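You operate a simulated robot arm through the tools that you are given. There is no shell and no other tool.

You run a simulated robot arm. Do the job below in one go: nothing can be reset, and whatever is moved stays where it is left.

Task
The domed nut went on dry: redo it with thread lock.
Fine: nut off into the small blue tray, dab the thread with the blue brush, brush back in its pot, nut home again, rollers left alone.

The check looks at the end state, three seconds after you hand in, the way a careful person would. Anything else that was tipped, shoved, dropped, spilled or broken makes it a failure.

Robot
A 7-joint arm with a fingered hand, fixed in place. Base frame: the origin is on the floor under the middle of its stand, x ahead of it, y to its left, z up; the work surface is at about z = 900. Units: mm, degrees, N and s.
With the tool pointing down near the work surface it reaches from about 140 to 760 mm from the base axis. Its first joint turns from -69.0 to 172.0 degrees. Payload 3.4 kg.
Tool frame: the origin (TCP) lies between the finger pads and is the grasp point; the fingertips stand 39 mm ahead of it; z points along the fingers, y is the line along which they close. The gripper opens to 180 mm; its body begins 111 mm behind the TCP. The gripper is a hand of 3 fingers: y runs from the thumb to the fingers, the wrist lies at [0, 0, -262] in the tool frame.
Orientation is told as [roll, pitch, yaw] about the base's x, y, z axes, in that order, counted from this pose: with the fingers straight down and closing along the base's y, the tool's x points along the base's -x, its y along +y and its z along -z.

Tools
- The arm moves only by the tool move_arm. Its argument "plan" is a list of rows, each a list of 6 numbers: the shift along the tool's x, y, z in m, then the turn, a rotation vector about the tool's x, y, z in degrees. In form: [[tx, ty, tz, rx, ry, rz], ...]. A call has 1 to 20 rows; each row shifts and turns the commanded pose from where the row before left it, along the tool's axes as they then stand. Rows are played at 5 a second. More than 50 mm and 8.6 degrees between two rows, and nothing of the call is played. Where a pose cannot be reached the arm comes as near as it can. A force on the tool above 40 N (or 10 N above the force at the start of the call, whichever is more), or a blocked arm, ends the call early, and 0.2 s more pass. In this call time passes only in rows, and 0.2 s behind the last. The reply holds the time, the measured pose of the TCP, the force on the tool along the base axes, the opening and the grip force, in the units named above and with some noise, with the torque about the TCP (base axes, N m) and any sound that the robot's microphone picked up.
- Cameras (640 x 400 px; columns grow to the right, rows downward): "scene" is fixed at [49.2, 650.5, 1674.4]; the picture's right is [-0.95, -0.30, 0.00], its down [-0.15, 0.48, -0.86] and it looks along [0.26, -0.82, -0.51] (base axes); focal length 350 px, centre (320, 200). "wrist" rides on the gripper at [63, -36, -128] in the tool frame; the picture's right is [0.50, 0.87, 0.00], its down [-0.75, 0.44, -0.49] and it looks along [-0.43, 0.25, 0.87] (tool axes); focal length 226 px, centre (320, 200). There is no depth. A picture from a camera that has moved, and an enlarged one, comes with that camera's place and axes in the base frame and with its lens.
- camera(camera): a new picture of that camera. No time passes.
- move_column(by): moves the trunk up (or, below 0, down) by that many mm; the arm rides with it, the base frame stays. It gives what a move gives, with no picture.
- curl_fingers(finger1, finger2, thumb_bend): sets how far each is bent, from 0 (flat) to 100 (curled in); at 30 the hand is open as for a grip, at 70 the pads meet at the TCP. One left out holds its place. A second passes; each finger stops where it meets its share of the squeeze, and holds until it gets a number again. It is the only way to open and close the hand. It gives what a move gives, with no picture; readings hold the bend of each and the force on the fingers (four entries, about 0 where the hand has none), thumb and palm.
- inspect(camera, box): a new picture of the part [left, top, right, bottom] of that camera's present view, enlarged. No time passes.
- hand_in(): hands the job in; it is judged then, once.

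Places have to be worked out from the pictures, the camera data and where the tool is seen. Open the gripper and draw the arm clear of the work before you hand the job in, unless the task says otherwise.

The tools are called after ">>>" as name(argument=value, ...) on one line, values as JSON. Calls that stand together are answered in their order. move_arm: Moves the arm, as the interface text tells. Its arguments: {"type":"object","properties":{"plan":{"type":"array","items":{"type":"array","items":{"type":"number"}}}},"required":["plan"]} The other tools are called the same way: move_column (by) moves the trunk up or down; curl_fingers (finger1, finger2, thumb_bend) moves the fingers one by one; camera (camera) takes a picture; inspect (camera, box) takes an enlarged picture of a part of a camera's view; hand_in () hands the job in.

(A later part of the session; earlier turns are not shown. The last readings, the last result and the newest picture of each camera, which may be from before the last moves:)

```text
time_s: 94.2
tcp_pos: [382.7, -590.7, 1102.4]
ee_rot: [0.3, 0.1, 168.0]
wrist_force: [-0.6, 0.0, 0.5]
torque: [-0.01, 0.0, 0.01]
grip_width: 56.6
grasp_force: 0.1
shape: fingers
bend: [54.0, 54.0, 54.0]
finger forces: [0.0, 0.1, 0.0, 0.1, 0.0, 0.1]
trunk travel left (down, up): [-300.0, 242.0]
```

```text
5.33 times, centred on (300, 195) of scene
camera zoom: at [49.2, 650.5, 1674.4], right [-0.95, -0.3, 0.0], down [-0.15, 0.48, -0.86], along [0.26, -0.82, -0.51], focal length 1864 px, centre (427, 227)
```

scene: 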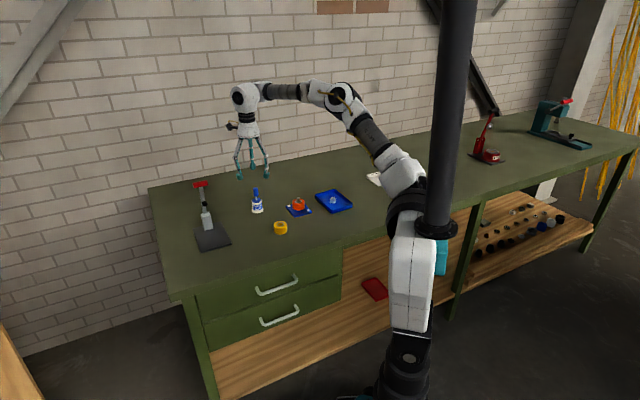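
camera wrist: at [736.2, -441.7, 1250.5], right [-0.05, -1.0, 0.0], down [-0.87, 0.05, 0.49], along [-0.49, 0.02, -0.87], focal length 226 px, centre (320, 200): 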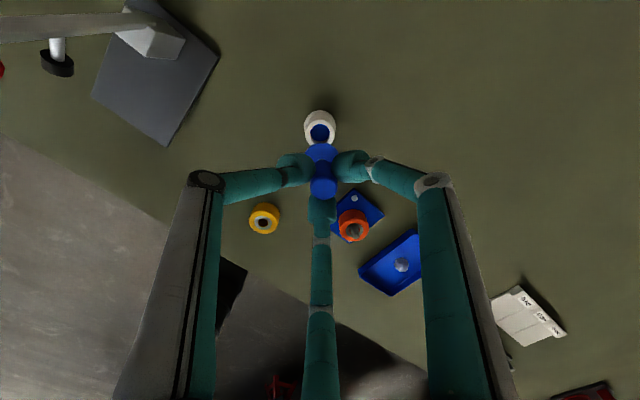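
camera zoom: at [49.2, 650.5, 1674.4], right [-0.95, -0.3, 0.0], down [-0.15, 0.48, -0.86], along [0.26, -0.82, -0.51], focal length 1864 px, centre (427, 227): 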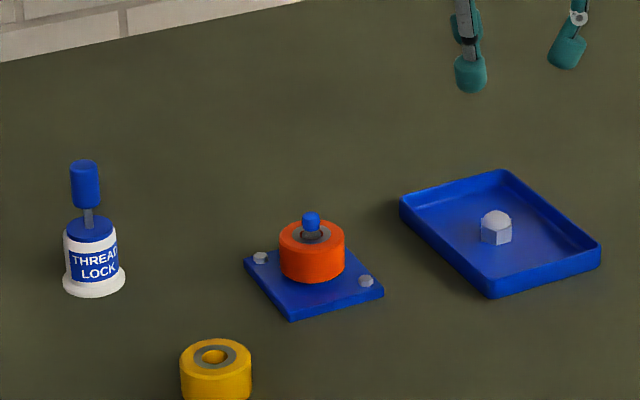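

The nut is upright, centred and aligned with the fingers. I'll set the fingers to 61, descend to the earlier release height, and check.

>>> curl_fingers(finger1=61, finger2=61, thumb_bend=61)

>>> move_arm(plan=[[-0.0006, 0.0003, 0.03, 0, 0, 0], [0, 0, 0.03, 0, 0, 0], [0, 0, 0.03, 0, 0, 0], [0, 0, 0.025, 0, 0, 0], [0, 0, 0.015, 0, 0, 0], [0, 0, 0, 0, 0, 0]])

>>> inspect(camera="wrist", box=[220, 70, 420, 230])

>>> inspect(camera="scene", box=[315, 180, 355, 212])

```text
time_s: 95.2
tcp_pos: [382.8, -591.4, 1103.4]
ee_rot: [0.2, 0.2, 167.9]
wrist_force: [-0.3, 0.5, -0.3]
torque: [-0.01, 0.02, -0.04]
grip_width: 30.3
grasp_force: 0.0
shape: fingers
bend: [61.0, 61.0, 61.0]
finger forces: [0.1, 0.0, 0.0, 0.1, 0.0, 0.1]
trunk travel left (down, up): [-300.0, 242.0]
```

```text
time_s: 96.6
tcp_pos: [382.2, -590.3, 972.6]
ee_rot: [0.2, 0.1, 167.9]
wrist_force: [0.6, 0.3, -0.1]
torque: [0.0, 0.02, 0.03]
grip_width: 30.2
grasp_force: 0.1
shape: fingers
bend: [61.0, 61.0, 61.0]
finger forces: [0.0, 0.1, 0.0, 0.0, 0.1, 0.0]
trunk travel left (down, up): [-300.0, 242.0]
```

```text
2.50 times, centred on (320, 150) of wrist
camera zoom: at [451.2, -568.6, 1102.1], right [0.31, -0.95, 0.0], down [-0.83, -0.27, 0.49], along [-0.47, -0.15, -0.87], focal length 565 px, centre (320, 325)
```

zoom: 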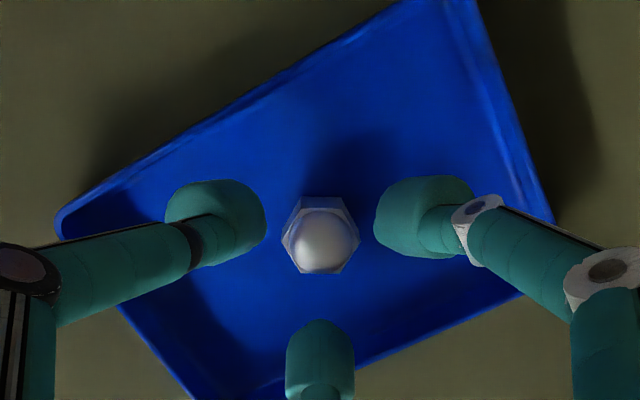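

```text
12.50 times, centred on (335, 196) of scene
camera zoom: at [49.2, 650.5, 1674.4], right [-0.95, -0.3, 0.0], down [-0.15, 0.48, -0.86], along [0.26, -0.82, -0.51], focal length 4369 px, centre (132, 250)
```

zoom: 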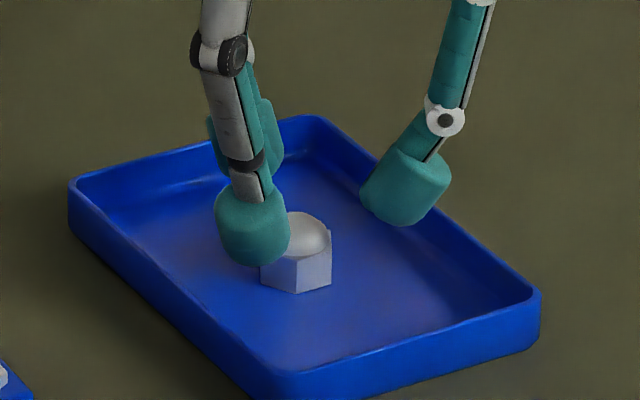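

The nut is centred between the fingers. I'll lower the remaining 22 mm carefully.

>>> move_arm(plan=[[0, 0, 0.007, 0, 0, 0], [0, 0, 0.007, 0, 0, 0], [0, 0, 0.005, 0, 0, 0], [0, 0, 0.003, 0, 0, 0], [0, 0, 0, 0, 0, 0]])

>>> curl_fingers(finger1=64, finger2=64, thumb_bend=64)

>>> inspect(camera="wrist", box=[220, 70, 420, 230])

>>> inspect(camera="scene", box=[315, 180, 355, 212])

```text
time_s: 97.8
tcp_pos: [384.0, -590.8, 950.0]
ee_rot: [0.2, 0.1, 167.9]
wrist_force: [1.1, 0.7, 0.6]
torque: [-0.02, 0.02, 0.0]
grip_width: 30.2
grasp_force: 0.0
shape: fingers
bend: [61.0, 61.0, 61.0]
finger forces: [0.0, 0.0, 0.0, 0.1, 0.0, 0.0]
trunk travel left (down, up): [-300.0, 242.0]
```

```text
time_s: 98.8
tcp_pos: [382.8, -591.1, 951.3]
ee_rot: [0.2, 0.1, 167.9]
wrist_force: [0.9, -0.9, 0.9]
torque: [-0.02, -0.04, 0.01]
grip_width: 18.8
grasp_force: 0.1
shape: fingers
bend: [64.0, 64.0, 64.0]
finger forces: [0.0, 0.0, 0.0, 0.1, 0.0, 0.0]
trunk travel left (down, up): [-300.0, 242.0]
```

```text
2.50 times, centred on (320, 150) of wrist
camera zoom: at [451.1, -568.7, 1079.7], right [0.31, -0.95, 0.0], down [-0.83, -0.27, 0.49], along [-0.47, -0.15, -0.87], focal length 565 px, centre (320, 325)
```

zoom: 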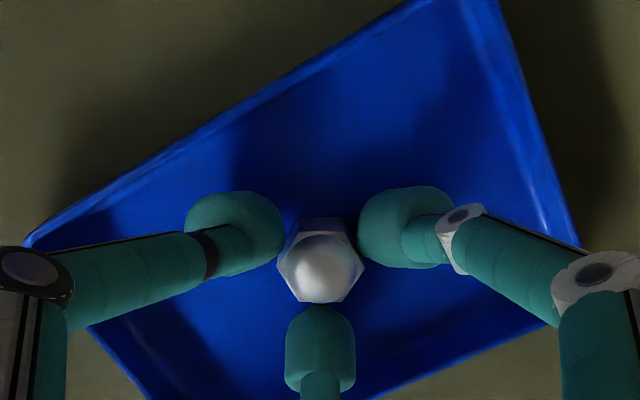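

```text
12.50 times, centred on (335, 196) of scene
camera zoom: at [49.2, 650.5, 1674.4], right [-0.95, -0.3, 0.0], down [-0.15, 0.48, -0.86], along [0.26, -0.82, -0.51], focal length 4369 px, centre (132, 250)
```

zoom: 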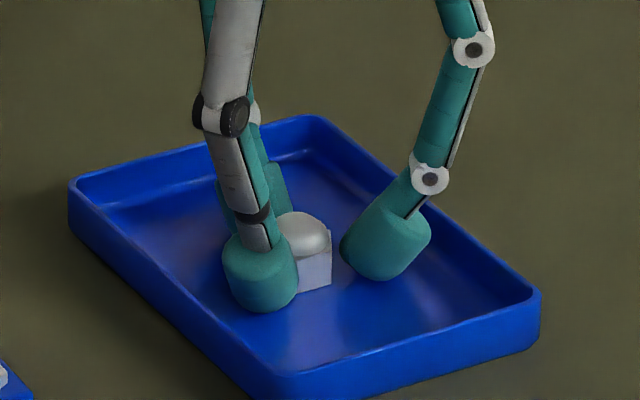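

Fingers surround the nut with light clearance. I'll lower 1 mm more and close firmly.

>>> move_arm(plan=[[0, 0, 0.001, 0, 0, 0], [0, 0, 0, 0, 0, 0]])

>>> curl_fingers(finger1=66, finger2=66, thumb_bend=66)

>>> curl_fingers(finger1=74, finger2=74, thumb_bend=74)

>>> inspect(camera="wrist", box=[220, 70, 420, 230])

>>> inspect(camera="scene", box=[315, 180, 355, 212])

```text
time_s: 99.4
tcp_pos: [382.3, -591.6, 949.8]
ee_rot: [0.1, 0.2, 167.9]
wrist_force: [-0.3, -0.2, 0.3]
torque: [0.02, 0.02, 0.02]
grip_width: 18.7
grasp_force: 0.0
shape: fingers
bend: [64.0, 64.0, 64.0]
finger forces: [0.0, 0.0, 0.0, 0.0, 0.0, 0.0]
trunk travel left (down, up): [-300.0, 242.0]
```

```text
time_s: 100.4
tcp_pos: [382.5, -591.5, 950.9]
ee_rot: [0.1, 0.1, 167.9]
wrist_force: [-0.4, 1.0, -0.3]
torque: [-0.02, 0.02, -0.01]
grip_width: 15.9
grasp_force: 1.6
shape: fingers
bend: [65.0, 65.0, 65.0]
finger forces: [1.2, 0.7, 0.0, 0.0, 1.2, 0.0]
trunk travel left (down, up): [-300.0, 242.0]
```

```text
time_s: 101.4
tcp_pos: [382.1, -590.8, 949.6]
ee_rot: [0.1, 0.1, 167.9]
wrist_force: [-0.6, 0.5, 0.2]
torque: [0.01, -0.01, 0.0]
grip_width: 12.5
grasp_force: 16.2
shape: fingers
bend: [69.0, 71.0, 68.0]
finger forces: [10.2, 10.4, 0.0, 0.0, 11.9, 0.0]
trunk travel left (down, up): [-300.0, 242.0]
```

```text
2.50 times, centred on (320, 150) of wrist
camera zoom: at [451.1, -568.7, 1078.6], right [0.31, -0.95, 0.0], down [-0.83, -0.27, 0.49], along [-0.47, -0.15, -0.87], focal length 565 px, centre (320, 325)
```

zoom: 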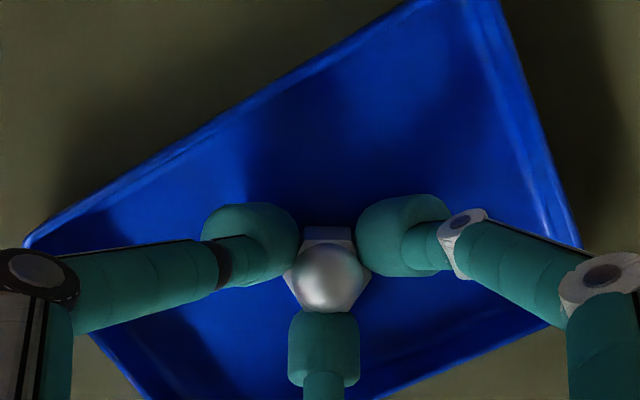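

```text
12.50 times, centred on (335, 196) of scene
camera zoom: at [49.2, 650.5, 1674.4], right [-0.95, -0.3, 0.0], down [-0.15, 0.48, -0.86], along [0.26, -0.82, -0.51], focal length 4369 px, centre (132, 250)
```

zoom: 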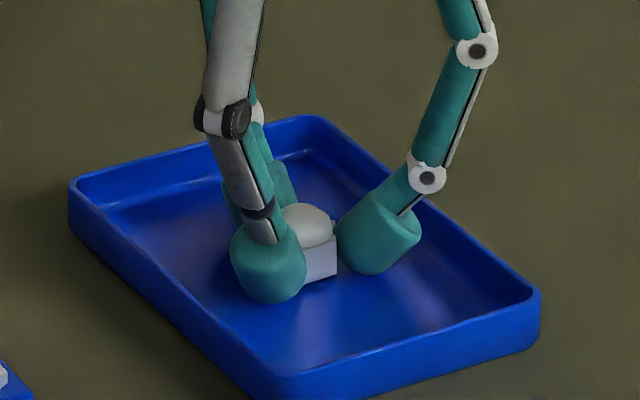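

The nut is gripped at about 16 N, though it shifted slightly within the hand. I'll lift a little and measure its offset from the tool axis.

>>> move_arm(plan=[[0, 0, -0.005, 0, 0, 0], [0, 0, -0.02, 0, 0, 0], [0, 0, -0.03, 0, 0, 0], [0, 0, -0.04, 0, 0, 0], [0, 0, 0, 0, 0, 0]])

>>> inspect(camera="wrist", box=[280, 140, 360, 200])

>>> inspect(camera="scene", box=[315, 155, 355, 195])

```text
time_s: 102.6
tcp_pos: [383.9, -590.2, 1044.0]
ee_rot: [0.1, 0.1, 167.8]
wrist_force: [-0.4, -0.2, 0.3]
torque: [0.02, 0.01, 0.0]
grip_width: 12.7
grasp_force: 15.9
shape: fingers
bend: [69.0, 71.0, 68.0]
finger forces: [10.2, 10.4, 0.1, 0.0, 11.8, 0.1]
trunk travel left (down, up): [-300.0, 242.0]
```

```text
6.67 times, centred on (320, 170) of wrist
camera zoom: at [451.4, -568.2, 1172.8], right [0.31, -0.95, 0.0], down [-0.83, -0.27, 0.49], along [-0.47, -0.15, -0.87], focal length 1507 px, centre (320, 400)
```

zoom: 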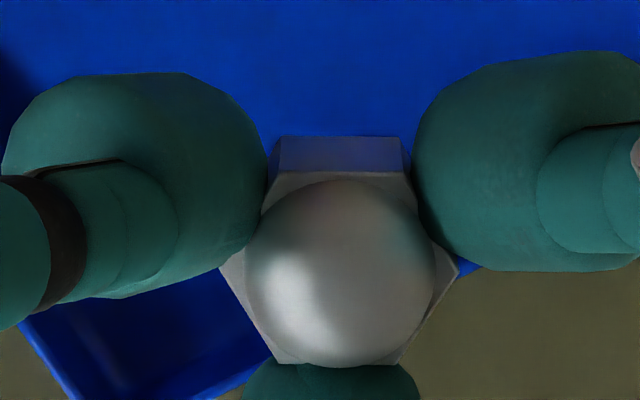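

```text
10.00 times, centred on (335, 175) of scene
camera zoom: at [49.2, 650.5, 1674.4], right [-0.95, -0.3, 0.0], down [-0.15, 0.48, -0.86], along [0.26, -0.82, -0.51], focal length 3495 px, centre (170, 450)
```

zoom: 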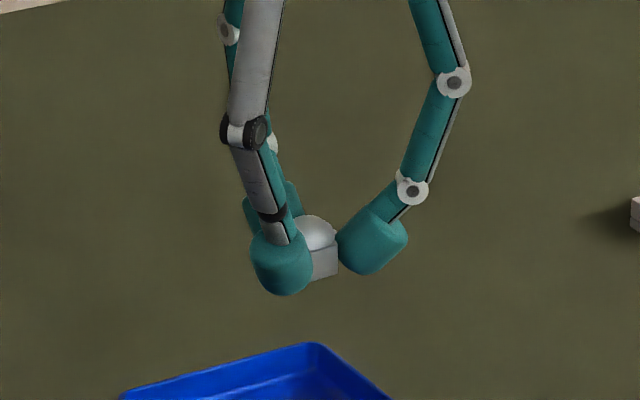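

The nut is held nearly on the tool axis. I'll carry it over the stud at safe height and turn to yaw 196 so there is plenty of clockwise travel.

>>> move_arm(plan=[[0, 0, -0.015, 0, 0, 0], [0.01592, -0.02095, 0, 0, 0, 0], [0.01592, -0.02095, 0, 0, 0, 0], [0.01592, -0.02095, 0, 0, 0, 0], [0.01592, -0.02095, 0, 0, 0, 0], [0.01592, -0.02095, 0, 0, 0, 0], [0.01592, -0.02095, 0, 0, 0, 0], [0, 0, 0, 0, 0, -7], [0, 0, 0, 0, 0, -7], [0, 0, 0, 0, 0, -7], [0, 0, 0, 0, 0, -7], [0, 0, 0.02, 0, 0, 0], [0, 0, 0, 0, 0, 0]])

>>> inspect(camera="wrist", box=[250, 90, 390, 230])

>>> inspect(camera="scene", box=[280, 172, 320, 212])

```text
time_s: 105.4
tcp_pos: [502.5, -487.7, 1040.0]
ee_rot: [0.2, 0.0, -164.0]
wrist_force: [-1.3, 0.1, -0.4]
torque: [0.03, 0.0, 0.01]
grip_width: 12.7
grasp_force: 15.4
shape: fingers
bend: [69.0, 71.0, 68.0]
finger forces: [10.2, 10.3, 0.0, 0.0, 11.6, 0.1]
trunk travel left (down, up): [-300.0, 242.0]
```

```text
2.86 times, centred on (320, 160) of wrist
camera zoom: at [552.0, -435.0, 1168.7], right [0.72, -0.69, 0.0], down [-0.61, -0.62, 0.49], along [-0.34, -0.36, -0.87], focal length 646 px, centre (320, 314)
```

zoom: 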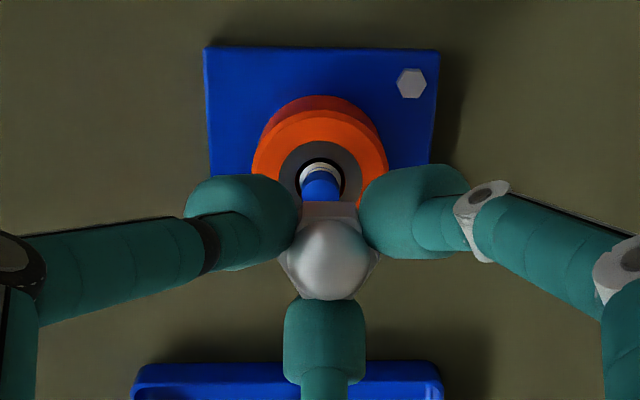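

```text
10.00 times, centred on (300, 192) of scene
camera zoom: at [49.2, 650.5, 1674.4], right [-0.95, -0.3, 0.0], down [-0.15, 0.48, -0.86], along [0.26, -0.82, -0.51], focal length 3495 px, centre (520, 280)
```

zoom: 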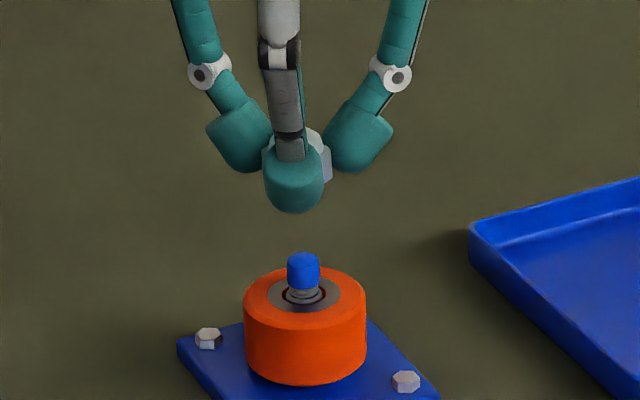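

The nut looks about 2 mm off the stud axis toward (+x, -y). I'll correct by (-1.5, +1.5) mm and lower to just above the stud top, then compare again.

>>> move_arm(plan=[[-0.001, -0.0019, 0, 0, 0, 0], [0, 0, 0.014, 0, 0, 0], [0, 0, 0.012, 0, 0, 0], [0, 0, 0, 0, 0, 0]])

>>> inspect(camera="wrist", box=[280, 110, 360, 180])

>>> inspect(camera="scene", box=[290, 182, 320, 212])

```text
time_s: 106.4
tcp_pos: [500.0, -486.8, 1013.3]
ee_rot: [0.2, 0.0, -164.1]
wrist_force: [-0.5, 0.1, -0.3]
torque: [-0.01, 0.0, 0.05]
grip_width: 12.5
grasp_force: 16.2
shape: fingers
bend: [69.0, 71.0, 68.0]
finger forces: [10.2, 10.2, 0.0, 0.1, 11.6, 0.0]
trunk travel left (down, up): [-300.0, 242.0]
```

```text
5.71 times, centred on (320, 145) of wrist
camera zoom: at [550.9, -434.0, 1142.2], right [0.72, -0.7, 0.0], down [-0.61, -0.62, 0.49], along [-0.34, -0.36, -0.87], focal length 1292 px, centre (320, 514)
```

zoom: 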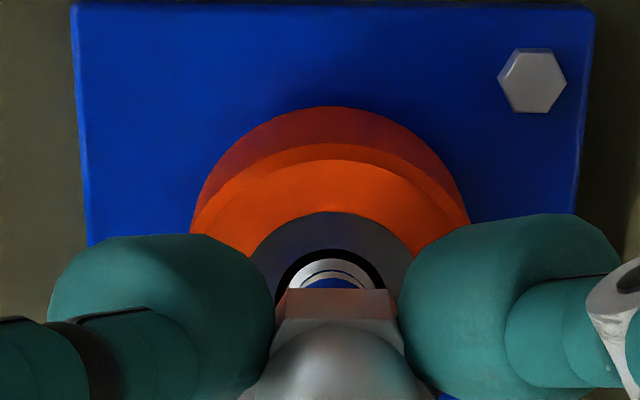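

```text
13.33 times, centred on (305, 197) of scene
camera zoom: at [49.2, 650.5, 1674.4], right [-0.95, -0.3, 0.0], down [-0.15, 0.48, -0.86], along [0.26, -0.82, -0.51], focal length 4660 px, centre (520, 240)
```

zoom: 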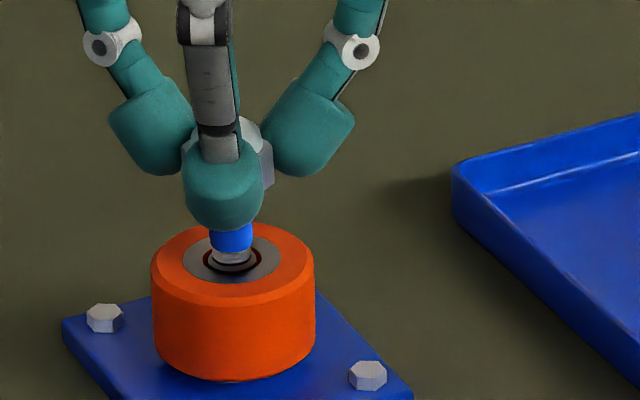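

The residual offset is about 0.9 mm. I'll correct it and lower in small steps over the stud, watching forces.

>>> move_arm(plan=[[-0.0003, -0.0009, 0, 0, 0, 0], [0, 0, 0.003, 0, 0, 0], [0, 0, 0.002, 0, 0, 0], [0, 0, 0, 0, 0, 0]])

>>> move_arm(plan=[[0, 0, 0.0015, 0, 0, 0], [0, 0, 0.0015, 0, 0, 0], [0, 0, 0, 0, 0, 0]])

>>> inspect(camera="scene", box=[290, 182, 320, 212])

```text
time_s: 107.4
tcp_pos: [499.1, -485.5, 1009.5]
ee_rot: [0.3, 0.0, -164.1]
wrist_force: [0.1, -0.1, -0.1]
torque: [0.02, -0.02, -0.01]
grip_width: 12.5
grasp_force: 15.5
shape: fingers
bend: [69.0, 71.0, 68.0]
finger forces: [10.2, 10.4, 0.0, 0.0, 11.7, 0.1]
trunk travel left (down, up): [-300.0, 242.0]
```

```text
time_s: 108.2
tcp_pos: [500.8, -485.6, 1006.6]
ee_rot: [0.2, 0.0, -164.1]
wrist_force: [-0.6, 0.8, -0.5]
torque: [-0.03, 0.0, -0.01]
grip_width: 12.7
grasp_force: 15.9
shape: fingers
bend: [69.0, 71.0, 68.0]
finger forces: [10.2, 10.2, 0.0, 0.0, 11.7, 0.0]
trunk travel left (down, up): [-300.0, 242.0]
```

```text
13.33 times, centred on (305, 197) of scene
camera zoom: at [49.2, 650.5, 1674.4], right [-0.95, -0.3, 0.0], down [-0.15, 0.48, -0.86], along [0.26, -0.82, -0.51], focal length 4660 px, centre (520, 240)
```

zoom: 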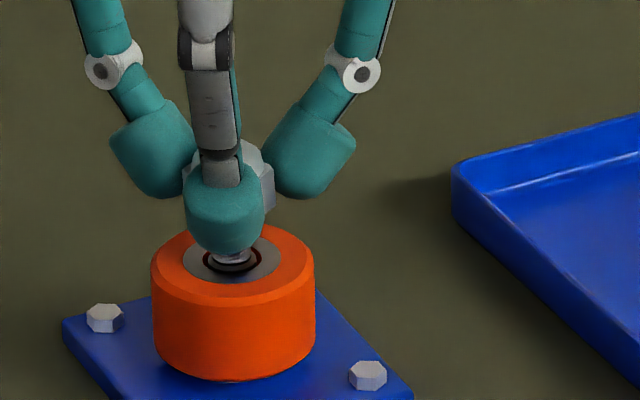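

No contact force so far, and the nut is coming down over the stud. I'll continue lowering in small increments.

>>> move_arm(plan=[[0, 0, 0.001, 0, 0, 0], [0, 0, 0.001, 0, 0, 0], [0, 0, 0, 0, 0, 0]])

>>> move_arm(plan=[[0, 0, 0.001, 0, 0, 0], [0, 0, 0.001, 0, 0, 0], [0, 0, 0, 0, 0, 0]])

>>> move_arm(plan=[[0, 0, 0.001, 0, 0, 0], [0, 0, 0.001, 0, 0, 0], [0, 0, 0, 0, 0, 0]])

>>> inspect(camera="scene", box=[290, 182, 320, 212])

>>> inspect(camera="wrist", box=[280, 110, 360, 180])

```text
time_s: 109.0
tcp_pos: [501.3, -485.5, 1003.4]
ee_rot: [0.2, -0.1, -164.1]
wrist_force: [0.0, 0.1, -0.5]
torque: [0.0, -0.01, 0.01]
grip_width: 12.6
grasp_force: 15.9
shape: fingers
bend: [69.0, 71.0, 68.0]
finger forces: [10.2, 10.3, 0.0, 0.0, 11.5, 0.0]
trunk travel left (down, up): [-300.0, 242.0]
```

```text
time_s: 109.8
tcp_pos: [501.3, -485.3, 1000.8]
ee_rot: [0.2, 0.0, -164.0]
wrist_force: [0.0, -0.7, -0.3]
torque: [-0.03, 0.02, -0.01]
grip_width: 12.8
grasp_force: 15.8
shape: fingers
bend: [69.0, 71.0, 68.0]
finger forces: [10.3, 10.3, 0.0, 0.0, 11.5, 0.1]
trunk travel left (down, up): [-300.0, 242.0]
```

```text
time_s: 110.6
tcp_pos: [500.2, -485.4, 998.8]
ee_rot: [0.2, 0.0, -164.1]
wrist_force: [-0.2, 0.1, -0.3]
torque: [0.01, -0.01, -0.01]
grip_width: 12.5
grasp_force: 16.1
shape: fingers
bend: [69.0, 71.0, 68.0]
finger forces: [10.2, 10.4, 0.1, 0.0, 11.6, 0.0]
trunk travel left (down, up): [-300.0, 242.0]
```

```text
13.33 times, centred on (305, 197) of scene
camera zoom: at [49.2, 650.5, 1674.4], right [-0.95, -0.3, 0.0], down [-0.15, 0.48, -0.86], along [0.26, -0.82, -0.51], focal length 4660 px, centre (520, 240)
```

zoom: 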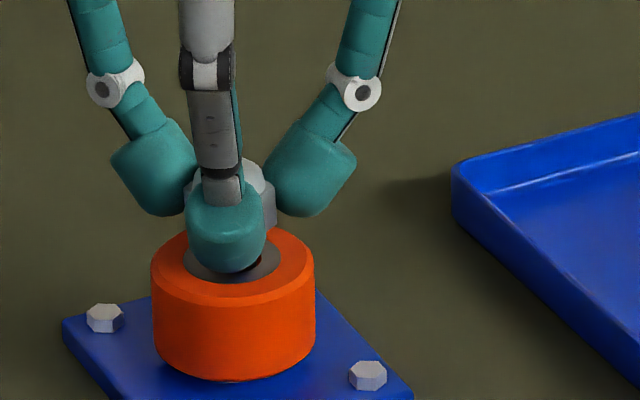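

```text
5.71 times, centred on (320, 145) of wrist
camera zoom: at [550.4, -433.5, 1128.2], right [0.72, -0.7, 0.0], down [-0.61, -0.62, 0.49], along [-0.34, -0.36, -0.87], focal length 1292 px, centre (320, 514)
```

zoom: 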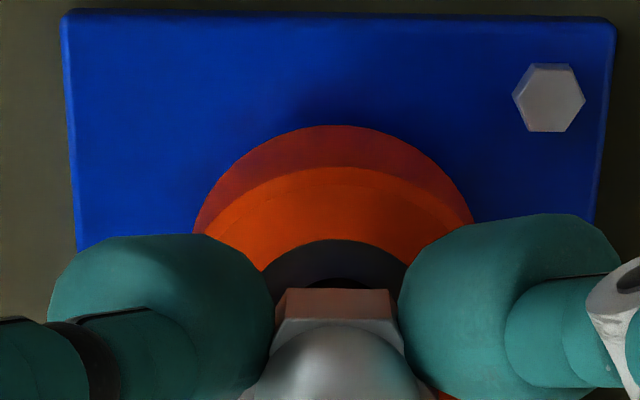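

The stud is already inside the nut with no side load. I'll trim another 0.6 mm and keep lowering to find where the thread takes up.

>>> move_arm(plan=[[-0.0003, -0.0005, 0, 0, 0, 0], [0, 0, 0.001, 0, 0, 0], [0, 0, 0, 0, 0, 0]])

>>> move_arm(plan=[[0, 0, 0.001, 0, 0, 0], [0, 0, 0, 0, 0, 0]])

>>> move_arm(plan=[[0, 0, 0.001, 0, 0, 0], [0, 0, 0, 0, 0, 0]])

```text
time_s: 111.4
tcp_pos: [500.4, -484.5, 998.0]
ee_rot: [0.2, 0.0, -164.0]
wrist_force: [0.7, 0.1, -0.2]
torque: [0.03, -0.04, -0.01]
grip_width: 12.6
grasp_force: 16.2
shape: fingers
bend: [69.0, 71.0, 68.0]
finger forces: [10.2, 10.3, 0.1, 0.1, 11.6, 0.1]
trunk travel left (down, up): [-300.0, 242.0]
```

```text
time_s: 112.0
tcp_pos: [501.1, -484.3, 996.8]
ee_rot: [0.2, 0.0, -164.1]
wrist_force: [0.4, 0.1, 0.4]
torque: [-0.01, 0.01, 0.0]
grip_width: 12.6
grasp_force: 15.9
shape: fingers
bend: [69.0, 71.0, 68.0]
finger forces: [10.3, 10.3, 0.1, 0.0, 11.7, 0.0]
trunk travel left (down, up): [-300.0, 242.0]
```

```text
time_s: 112.6
tcp_pos: [501.1, -485.5, 996.2]
ee_rot: [0.2, 0.1, -164.0]
wrist_force: [-0.2, -0.2, -0.8]
torque: [-0.03, -0.01, -0.01]
grip_width: 12.7
grasp_force: 16.2
shape: fingers
bend: [69.0, 71.0, 68.0]
finger forces: [10.2, 10.3, 0.0, 0.0, 11.6, 0.1]
trunk travel left (down, up): [-300.0, 242.0]
```

Still free at TCP z≈996.5. I'll continue down 1 mm at a time.

>>> move_arm(plan=[[0, 0, 0.001, 0, 0, 0], [0, 0, 0, 0, 0, 0]])

>>> move_arm(plan=[[0, 0, 0.001, 0, 0, 0], [0, 0, 0, 0, 0, 0]])

>>> inspect(camera="scene", box=[290, 182, 320, 212])

>>> inspect(camera="wrist", box=[280, 110, 360, 180])

```text
time_s: 113.2
tcp_pos: [500.6, -484.6, 994.5]
ee_rot: [0.2, 0.0, -164.1]
wrist_force: [-0.5, 0.3, -0.5]
torque: [0.03, 0.03, 0.0]
grip_width: 12.7
grasp_force: 16.0
shape: fingers
bend: [69.0, 71.0, 68.0]
finger forces: [10.2, 10.2, 0.1, 0.0, 11.5, 0.0]
trunk travel left (down, up): [-300.0, 242.0]
```

```text
time_s: 113.8
tcp_pos: [499.9, -485.4, 995.2]
ee_rot: [0.3, 0.0, -164.2]
wrist_force: [0.1, -0.5, -0.2]
torque: [0.02, 0.02, 0.04]
grip_width: 12.4
grasp_force: 16.0
shape: fingers
bend: [69.0, 71.0, 68.0]
finger forces: [10.2, 10.3, 0.0, 0.0, 11.6, 0.0]
trunk travel left (down, up): [-300.0, 242.0]
```

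```text
13.33 times, centred on (305, 197) of scene
camera zoom: at [49.2, 650.5, 1674.4], right [-0.95, -0.3, 0.0], down [-0.15, 0.48, -0.86], along [0.26, -0.82, -0.51], focal length 4660 px, centre (520, 240)
```

zoom: 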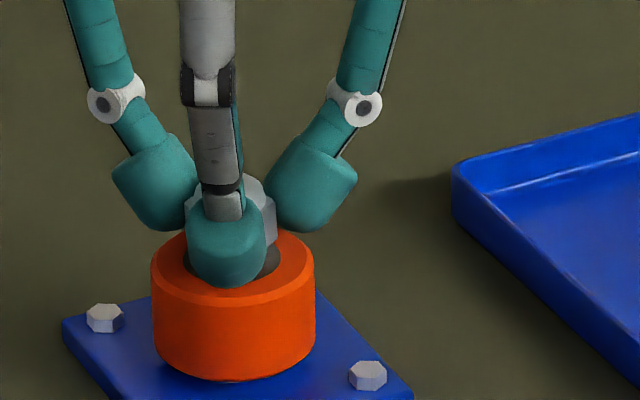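

```text
5.71 times, centred on (320, 145) of wrist
camera zoom: at [550.1, -433.1, 1123.2], right [0.72, -0.7, 0.0], down [-0.61, -0.62, 0.49], along [-0.34, -0.36, -0.87], focal length 1292 px, centre (320, 514)
```

zoom: 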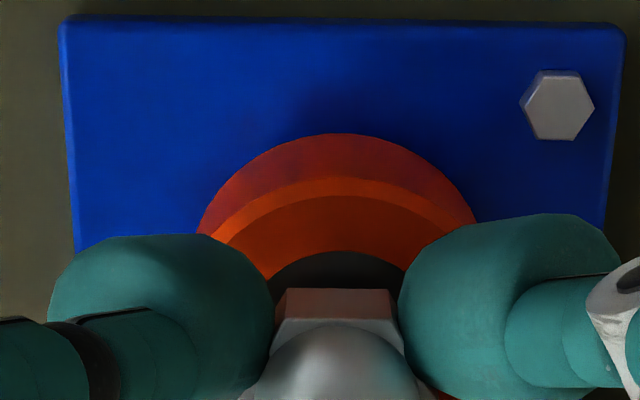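

Aligned well now, nut bottom at about 950. I'll lower 1 mm steps until the thread start resists.

>>> move_arm(plan=[[0, 0, 0.001, 0, 0, 0], [0, 0, 0, 0, 0, 0]])

>>> move_arm(plan=[[0, 0, 0.001, 0, 0, 0], [0, 0, 0, 0, 0, 0]])

```text
time_s: 114.4
tcp_pos: [499.9, -485.6, 994.4]
ee_rot: [0.2, -0.1, -164.1]
wrist_force: [0.0, 0.2, -0.9]
torque: [-0.04, 0.0, 0.0]
grip_width: 12.5
grasp_force: 16.2
shape: fingers
bend: [69.0, 71.0, 68.0]
finger forces: [10.2, 10.3, 0.0, 0.1, 11.6, 0.1]
trunk travel left (down, up): [-300.0, 242.0]
```

```text
time_s: 115.0
tcp_pos: [498.9, -484.2, 991.8]
ee_rot: [0.3, 0.1, -164.1]
wrist_force: [0.3, 0.6, -0.9]
torque: [0.0, -0.01, -0.02]
grip_width: 12.6
grasp_force: 15.6
shape: fingers
bend: [69.0, 71.0, 68.0]
finger forces: [10.3, 10.4, 0.0, 0.0, 11.6, 0.0]
trunk travel left (down, up): [-300.0, 242.0]
```

Still free at TCP z≈993. I'll try a 40° clockwise turn here and watch whether the thread starts pulling the nut down.

>>> move_arm(plan=[[0, 0, 0, 0, 0, 8], [0, 0, 0, 0, 0, 8], [0, 0, 0, 0, 0, 8], [0, 0, 0, 0, 0, 8], [0, 0, 0, 0, 0, 8], [0, 0, 0, 0, 0, 0]])

>>> inspect(camera="scene", box=[290, 182, 320, 212])

>>> inspect(camera="wrist", box=[280, 110, 360, 180])

```text
time_s: 116.4
tcp_pos: [500.2, -485.2, 993.0]
ee_rot: [0.1, 0.3, 155.8]
wrist_force: [0.8, 3.1, -5.4]
torque: [0.16, -0.08, 0.07]
grip_width: 11.9
grasp_force: 16.6
shape: fingers
bend: [69.0, 71.0, 68.0]
finger forces: [10.2, 8.4, 0.1, 0.0, 14.1, 0.1]
trunk travel left (down, up): [-300.0, 242.0]
```

```text
13.33 times, centred on (305, 197) of scene
camera zoom: at [49.2, 650.5, 1674.4], right [-0.95, -0.3, 0.0], down [-0.15, 0.48, -0.86], along [0.26, -0.82, -0.51], focal length 4660 px, centre (520, 240)
```

zoom: 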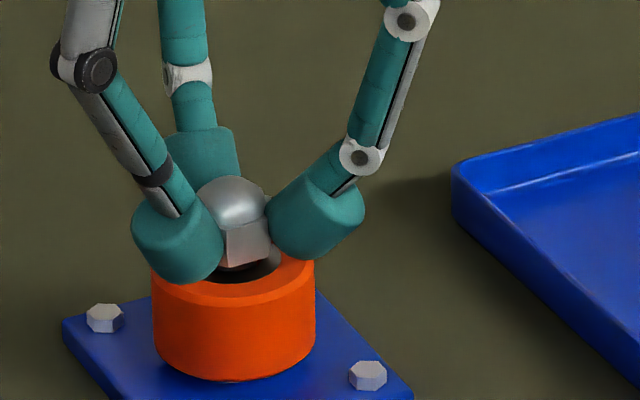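

```text
5.71 times, centred on (320, 145) of wrist
camera zoom: at [572.1, -477.6, 1121.3], right [0.1, -0.99, 0.0], down [-0.87, -0.09, 0.49], along [-0.49, -0.05, -0.87], focal length 1292 px, centre (320, 514)
```

zoom: 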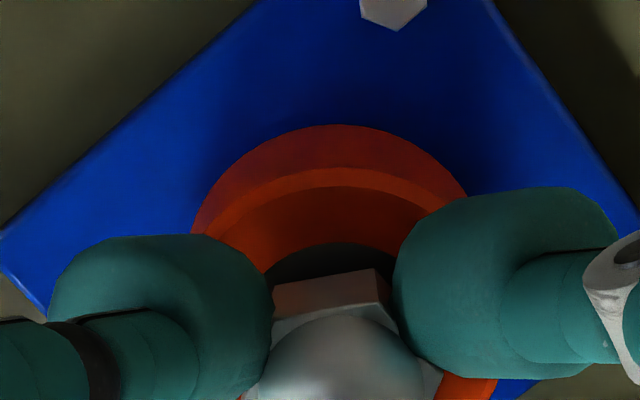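

The thread has engaged: there is a 5 N downward pull and the nut lags the hand by about 9°. I'll release, re-centre the hand on the stud axis, and regrip for a clean turn.

>>> curl_fingers(finger1=58, finger2=58, thumb_bend=58)

>>> inspect(camera="scene", box=[290, 182, 320, 212])

>>> inspect(camera="wrist", box=[270, 100, 370, 180])

```text
time_s: 117.4
tcp_pos: [500.7, -485.6, 993.5]
ee_rot: [0.2, 0.0, 155.9]
wrist_force: [0.2, 0.3, 0.2]
torque: [-0.03, 0.0, -0.01]
grip_width: 44.5
grasp_force: 0.0
shape: fingers
bend: [57.0, 57.0, 57.0]
finger forces: [0.0, 0.0, 0.0, 0.1, 0.1, 0.0]
trunk travel left (down, up): [-300.0, 242.0]
```

```text
13.33 times, centred on (305, 197) of scene
camera zoom: at [49.2, 650.5, 1674.4], right [-0.95, -0.3, 0.0], down [-0.15, 0.48, -0.86], along [0.26, -0.82, -0.51], focal length 4660 px, centre (520, 240)
```

zoom: 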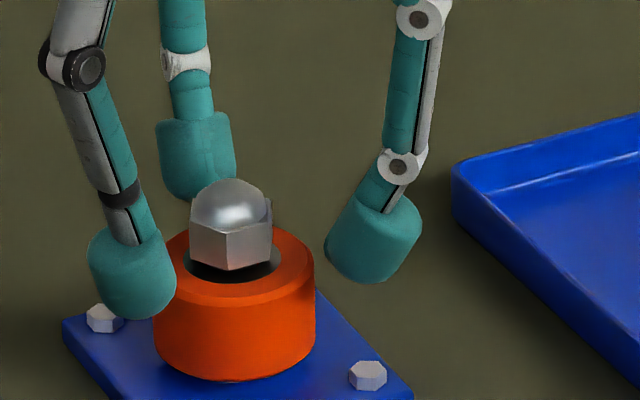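

```text
5.00 times, centred on (320, 140) of wrist
camera zoom: at [571.7, -477.9, 1121.7], right [0.1, -0.99, 0.0], down [-0.87, -0.09, 0.49], along [-0.49, -0.05, -0.87], focal length 1130 px, centre (320, 500)
```

zoom: 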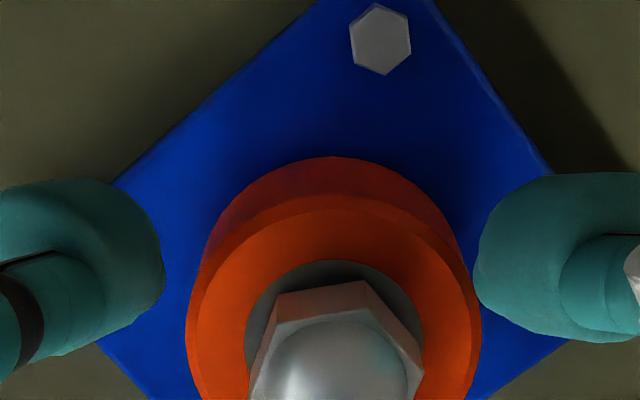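

The nut stands straight on the stud, engaged, roughly 3 mm above home. I'll re-centre the hand on the stud axis at about (502, -488), align to the flats (yaw 165), and regrip.

>>> move_arm(plan=[[0.0034, 0.0015, 0, 0, 0, 0], [0, 0, 0, 0, 0, -4.5], [0, 0, 0, 0, 0, -4.5], [0, 0, 0, 0, 0, 0]])

>>> inspect(camera="wrist", box=[260, 100, 380, 190])

```text
time_s: 118.4
tcp_pos: [503.0, -488.8, 992.6]
ee_rot: [0.1, 0.2, 164.9]
wrist_force: [-0.6, 0.7, -0.1]
torque: [0.0, 0.0, -0.02]
grip_width: 44.7
grasp_force: 0.0
shape: fingers
bend: [57.0, 57.0, 57.0]
finger forces: [0.0, 0.0, 0.0, 0.1, 0.0, 0.0]
trunk travel left (down, up): [-300.0, 242.0]
```

```text
4.44 times, centred on (320, 145) of wrist
camera zoom: at [572.0, -469.1, 1121.3], right [0.26, -0.97, 0.0], down [-0.84, -0.22, 0.49], along [-0.47, -0.13, -0.87], focal length 1005 px, centre (320, 444)
```

zoom: 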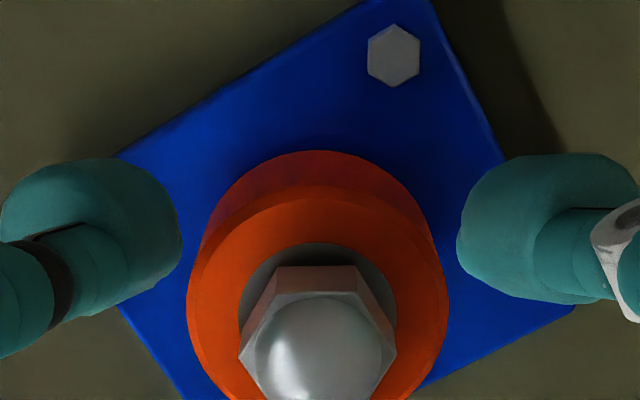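

Now the nut is centred and aligned with the fingers. I'll grip and turn clockwise while descending with the pitch.

>>> curl_fingers(finger1=72, finger2=72, thumb_bend=72)

>>> move_arm(plan=[[0, 0, 0.0001, 0, 0, 8], [0, 0, 0.0001, 0, 0, 8], [0, 0, 0.0001, 0, 0, 8], [0, 0, 0.0001, 0, 0, 8], [0, 0, 0.0001, 0, 0, 8], [0, 0, 0.0001, 0, 0, 8], [0, 0, 0.0001, 0, 0, 8], [0, 0, 0.0001, 0, 0, 8], [0, 0, 0.0001, 0, 0, 8], [0, 0, 0.0001, 0, 0, 8], [0, 0, 0, 0, 0, 0]])

>>> inspect(camera="wrist", box=[260, 100, 380, 190])

>>> inspect(camera="scene", box=[290, 182, 320, 212])

```text
time_s: 119.4
tcp_pos: [501.3, -486.9, 993.4]
ee_rot: [0.0, 0.2, 164.9]
wrist_force: [-0.4, 2.9, -3.4]
torque: [0.09, -0.02, -0.02]
grip_width: 11.8
grasp_force: 12.0
shape: fingers
bend: [68.0, 68.0, 67.0]
finger forces: [6.6, 7.2, 0.0, 0.0, 10.2, 0.0]
trunk travel left (down, up): [-300.0, 242.0]
```

```text
time_s: 121.8
tcp_pos: [503.4, -488.3, 990.0]
ee_rot: [0.0, 0.1, 84.7]
wrist_force: [1.6, 3.5, -3.1]
torque: [0.12, -0.05, 0.05]
grip_width: 11.5
grasp_force: 12.3
shape: fingers
bend: [68.0, 68.0, 67.0]
finger forces: [6.8, 7.5, 0.0, 0.0, 9.2, 0.0]
trunk travel left (down, up): [-300.0, 242.0]
```

```text
4.44 times, centred on (320, 145) of wrist
camera zoom: at [532.7, -553.4, 1120.8], right [-0.91, -0.42, 0.0], down [-0.37, 0.79, 0.49], along [-0.21, 0.44, -0.87], focal length 1005 px, centre (320, 444)
```

zoom: 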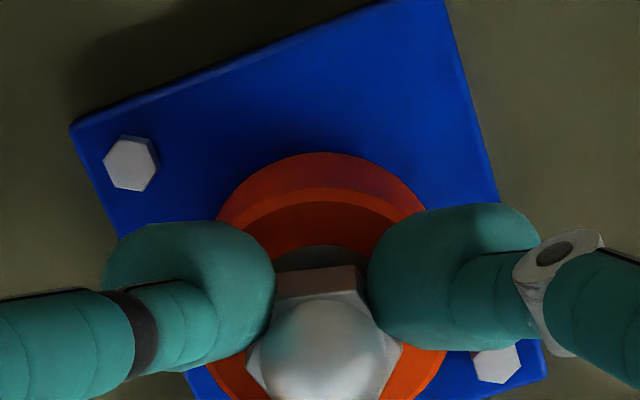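

```text
13.33 times, centred on (305, 197) of scene
camera zoom: at [49.2, 650.5, 1674.4], right [-0.95, -0.3, 0.0], down [-0.15, 0.48, -0.86], along [0.26, -0.82, -0.51], focal length 4660 px, centre (520, 240)
```

zoom: 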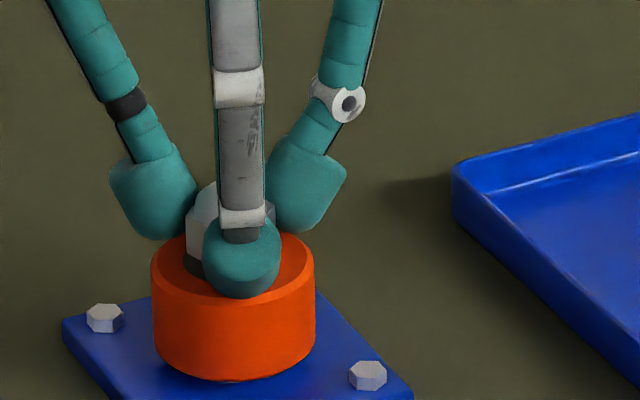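

The nut is following, with only a few degrees of lag. I'll continue clockwise another 80°.

>>> move_arm(plan=[[0, 0, 0.0001, 0, 0, 8], [0, 0, 0.0001, 0, 0, 8], [0, 0, 0.0001, 0, 0, 8], [0, 0, 0.0001, 0, 0, 8], [0, 0, 0.0001, 0, 0, 8], [0, 0, 0.0001, 0, 0, 8], [0, 0, 0.0001, 0, 0, 8], [0, 0, 0.0001, 0, 0, 8], [0, 0, 0.0001, 0, 0, 8], [0, 0, 0.0001, 0, 0, 8], [0, 0, 0, 0, 0, 0]])

>>> inspect(camera="wrist", box=[260, 100, 380, 190])

>>> inspect(camera="scene", box=[290, 182, 320, 212])

```text
time_s: 124.2
tcp_pos: [502.4, -487.6, 991.5]
ee_rot: [-0.1, 0.2, 4.8]
wrist_force: [0.8, -2.9, -1.2]
torque: [-0.12, -0.06, 0.03]
grip_width: 11.6
grasp_force: 12.2
shape: fingers
bend: [68.0, 69.0, 67.0]
finger forces: [7.3, 7.2, 0.0, 0.0, 10.5, 0.1]
trunk travel left (down, up): [-300.0, 242.0]
```

```text
4.44 times, centred on (320, 145) of wrist
camera zoom: at [442.8, -529.5, 1119.3], right [-0.57, 0.82, 0.0], down [0.71, 0.5, 0.49], along [0.4, 0.28, -0.87], focal length 1005 px, centre (320, 444)
```

zoom: 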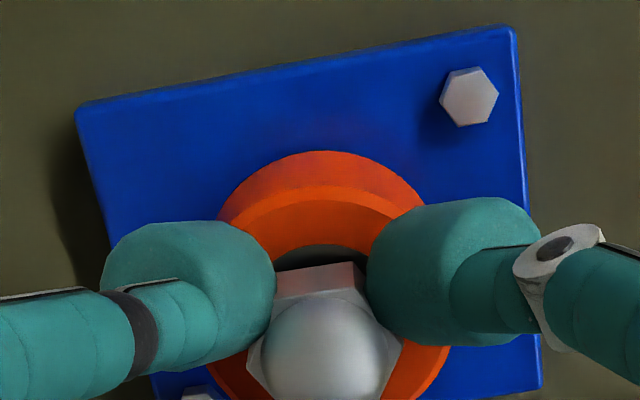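

```text
13.33 times, centred on (305, 197) of scene
camera zoom: at [49.2, 650.5, 1674.4], right [-0.95, -0.3, 0.0], down [-0.15, 0.48, -0.86], along [0.26, -0.82, -0.51], focal length 4660 px, centre (520, 240)
```

zoom: 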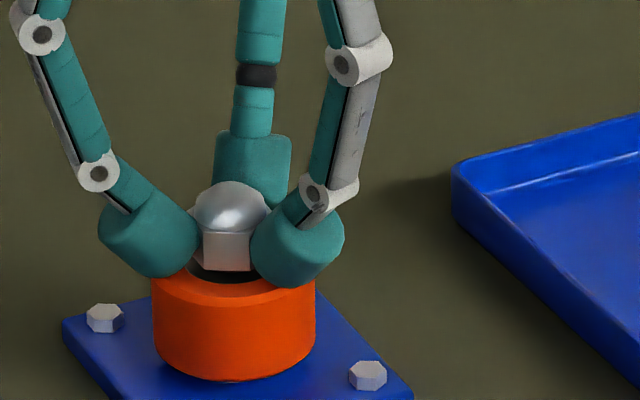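

The nut still shows a gap of about 2 mm above the roller. I'll continue clockwise 88°, staying inside the wrist limit.

>>> move_arm(plan=[[0, 0, 0.0001, 0, 0, 8], [0, 0, 0.0001, 0, 0, 8], [0, 0, 0.0001, 0, 0, 8], [0, 0, 0.0001, 0, 0, 8], [0, 0, 0.0001, 0, 0, 8], [0, 0, 0.0001, 0, 0, 8], [0, 0, 0.0001, 0, 0, 8], [0, 0, 0.0001, 0, 0, 8], [0, 0, 0.0001, 0, 0, 8], [0, 0, 0.0001, 0, 0, 8], [0, 0, 0.0001, 0, 0, 8], [0, 0, 0, 0, 0, 0]])

>>> inspect(camera="wrist", box=[260, 100, 380, 190])

>>> inspect(camera="scene", box=[290, 182, 320, 212])

```text
time_s: 126.8
tcp_pos: [499.9, -488.3, 990.6]
ee_rot: [0.0, 0.0, -83.3]
wrist_force: [-4.4, -2.9, -1.2]
torque: [-0.11, 0.13, 0.07]
grip_width: 11.8
grasp_force: 13.1
shape: fingers
bend: [69.0, 69.0, 67.0]
finger forces: [6.5, 7.3, 0.2, 0.0, 11.8, 0.0]
trunk travel left (down, up): [-300.0, 242.0]
```

```text
4.44 times, centred on (320, 145) of wrist
camera zoom: at [458.4, -430.0, 1118.2], right [0.8, 0.6, 0.0], down [0.52, -0.7, 0.49], along [0.3, -0.4, -0.87], focal length 1005 px, centre (320, 444)
```

zoom: 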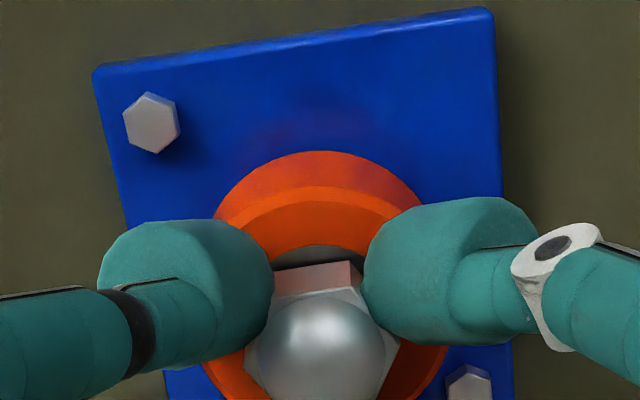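

```text
13.33 times, centred on (305, 197) of scene
camera zoom: at [49.2, 650.5, 1674.4], right [-0.95, -0.3, 0.0], down [-0.15, 0.48, -0.86], along [0.26, -0.82, -0.51], focal length 4660 px, centre (520, 240)
```

zoom: 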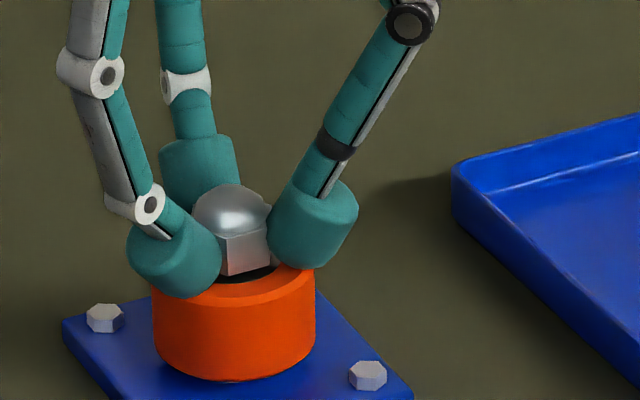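

Another 248° done. I'll release and swing the open hand back counterclockwise to yaw 163 for the next bite, then check the height.

>>> curl_fingers(finger1=57, finger2=57, thumb_bend=57)

>>> move_arm(plan=[[0, 0, 0, 0, 0, -8.2], [0, 0, 0, 0, 0, -8.2], [0, 0, 0, 0, 0, -8.2], [0, 0, 0, 0, 0, -8.2], [0, 0, 0, 0, 0, -8.2], [0, 0, 0, 0, 0, -8.2], [0, 0, 0, 0, 0, -8.2], [0, 0, 0, 0, 0, -8.2], [0, 0, 0, 0, 0, -8.2], [0, 0, 0, 0, 0, -8.2], [0, 0, 0, 0, 0, -8.2], [0, 0, 0, 0, 0, -8.2], [0, 0, 0, 0, 0, -8.2], [0, 0, 0, 0, 0, -8.2], [0, 0, 0, 0, 0, -8.2]])

>>> inspect(camera="scene", box=[290, 182, 320, 212])

>>> move_arm(plan=[[0, 0, 0, 0, 0, -8.2], [0, 0, 0, 0, 0, -8.2], [0, 0, 0, 0, 0, -8.2], [0, 0, 0, 0, 0, -8.2], [0, 0, 0, 0, 0, -8.2], [0, 0, 0, 0, 0, -8.2], [0, 0, 0, 0, 0, -8.2], [0, 0, 0, 0, 0, -8.2], [0, 0, 0, 0, 0, -8.2], [0, 0, 0, 0, 0, -8.2], [0, 0, 0, 0, 0, -8.2], [0, 0, 0, 0, 0, -8.2], [0, 0, 0, 0, 0, -8.2], [0, 0, 0, 0, 0, -8.2], [0, 0, 0, 0, 0, -8.2], [0, 0, 0, 0, 0, 0]])

>>> inspect(camera="scene", box=[290, 182, 320, 212])

>>> inspect(camera="wrist", box=[260, 100, 380, 190])

```text
time_s: 127.8
tcp_pos: [502.3, -488.2, 989.6]
ee_rot: [0.0, -0.2, -83.2]
wrist_force: [1.6, -0.1, 0.2]
torque: [0.0, 0.02, -0.02]
grip_width: 48.2
grasp_force: 0.2
shape: fingers
bend: [56.0, 56.0, 56.0]
finger forces: [0.0, 0.0, 0.0, 0.0, 0.0, 0.1]
trunk travel left (down, up): [-300.0, 242.0]
```

```text
time_s: 131.0
tcp_pos: [502.0, -488.1, 989.4]
ee_rot: [-0.1, 0.1, 40.1]
wrist_force: [-1.1, -0.1, 0.0]
torque: [0.0, 0.0, 0.0]
grip_width: 48.6
grasp_force: 0.2
shape: fingers
bend: [56.0, 56.0, 56.0]
finger forces: [0.0, 0.0, 0.0, 0.0, 0.0, 0.0]
trunk travel left (down, up): [-300.0, 242.0]
```

```text
13.33 times, centred on (305, 197) of scene
camera zoom: at [49.2, 650.5, 1674.4], right [-0.95, -0.3, 0.0], down [-0.15, 0.48, -0.86], along [0.26, -0.82, -0.51], focal length 4660 px, centre (520, 240)
```

zoom: 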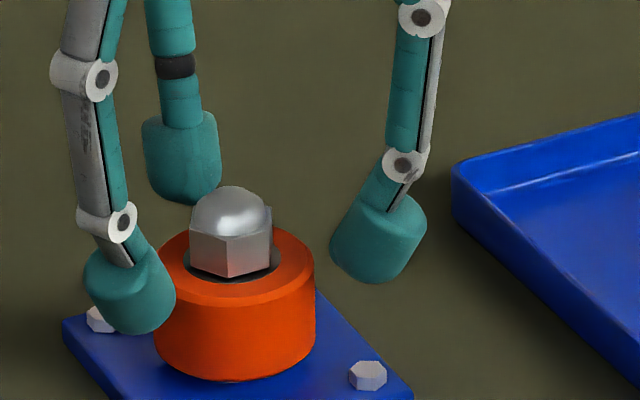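

```text
time_s: 134.4
tcp_pos: [502.8, -488.2, 989.3]
ee_rot: [0.3, 0.1, 163.1]
wrist_force: [-0.5, -0.9, 0.4]
torque: [-0.02, -0.02, -0.02]
grip_width: 48.6
grasp_force: 0.1
shape: fingers
bend: [56.0, 56.0, 56.0]
finger forces: [0.1, 0.0, 0.0, 0.0, 0.1, 0.0]
trunk travel left (down, up): [-300.0, 242.0]
```

```text
13.33 times, centred on (305, 197) of scene
camera zoom: at [49.2, 650.5, 1674.4], right [-0.95, -0.3, 0.0], down [-0.15, 0.48, -0.86], along [0.26, -0.82, -0.51], focal length 4660 px, centre (520, 240)
```

zoom: 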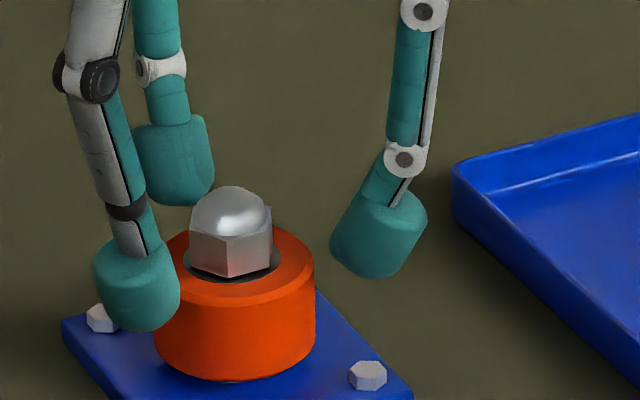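

```text
4.44 times, centred on (320, 145) of wrist
camera zoom: at [572.6, -471.5, 1118.6], right [0.23, -0.97, 0.0], down [-0.85, -0.19, 0.49], along [-0.48, -0.11, -0.87], focal length 1005 px, centre (320, 444)
```

zoom: 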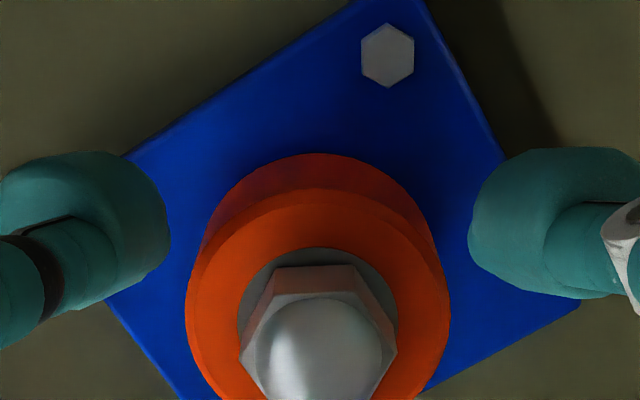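

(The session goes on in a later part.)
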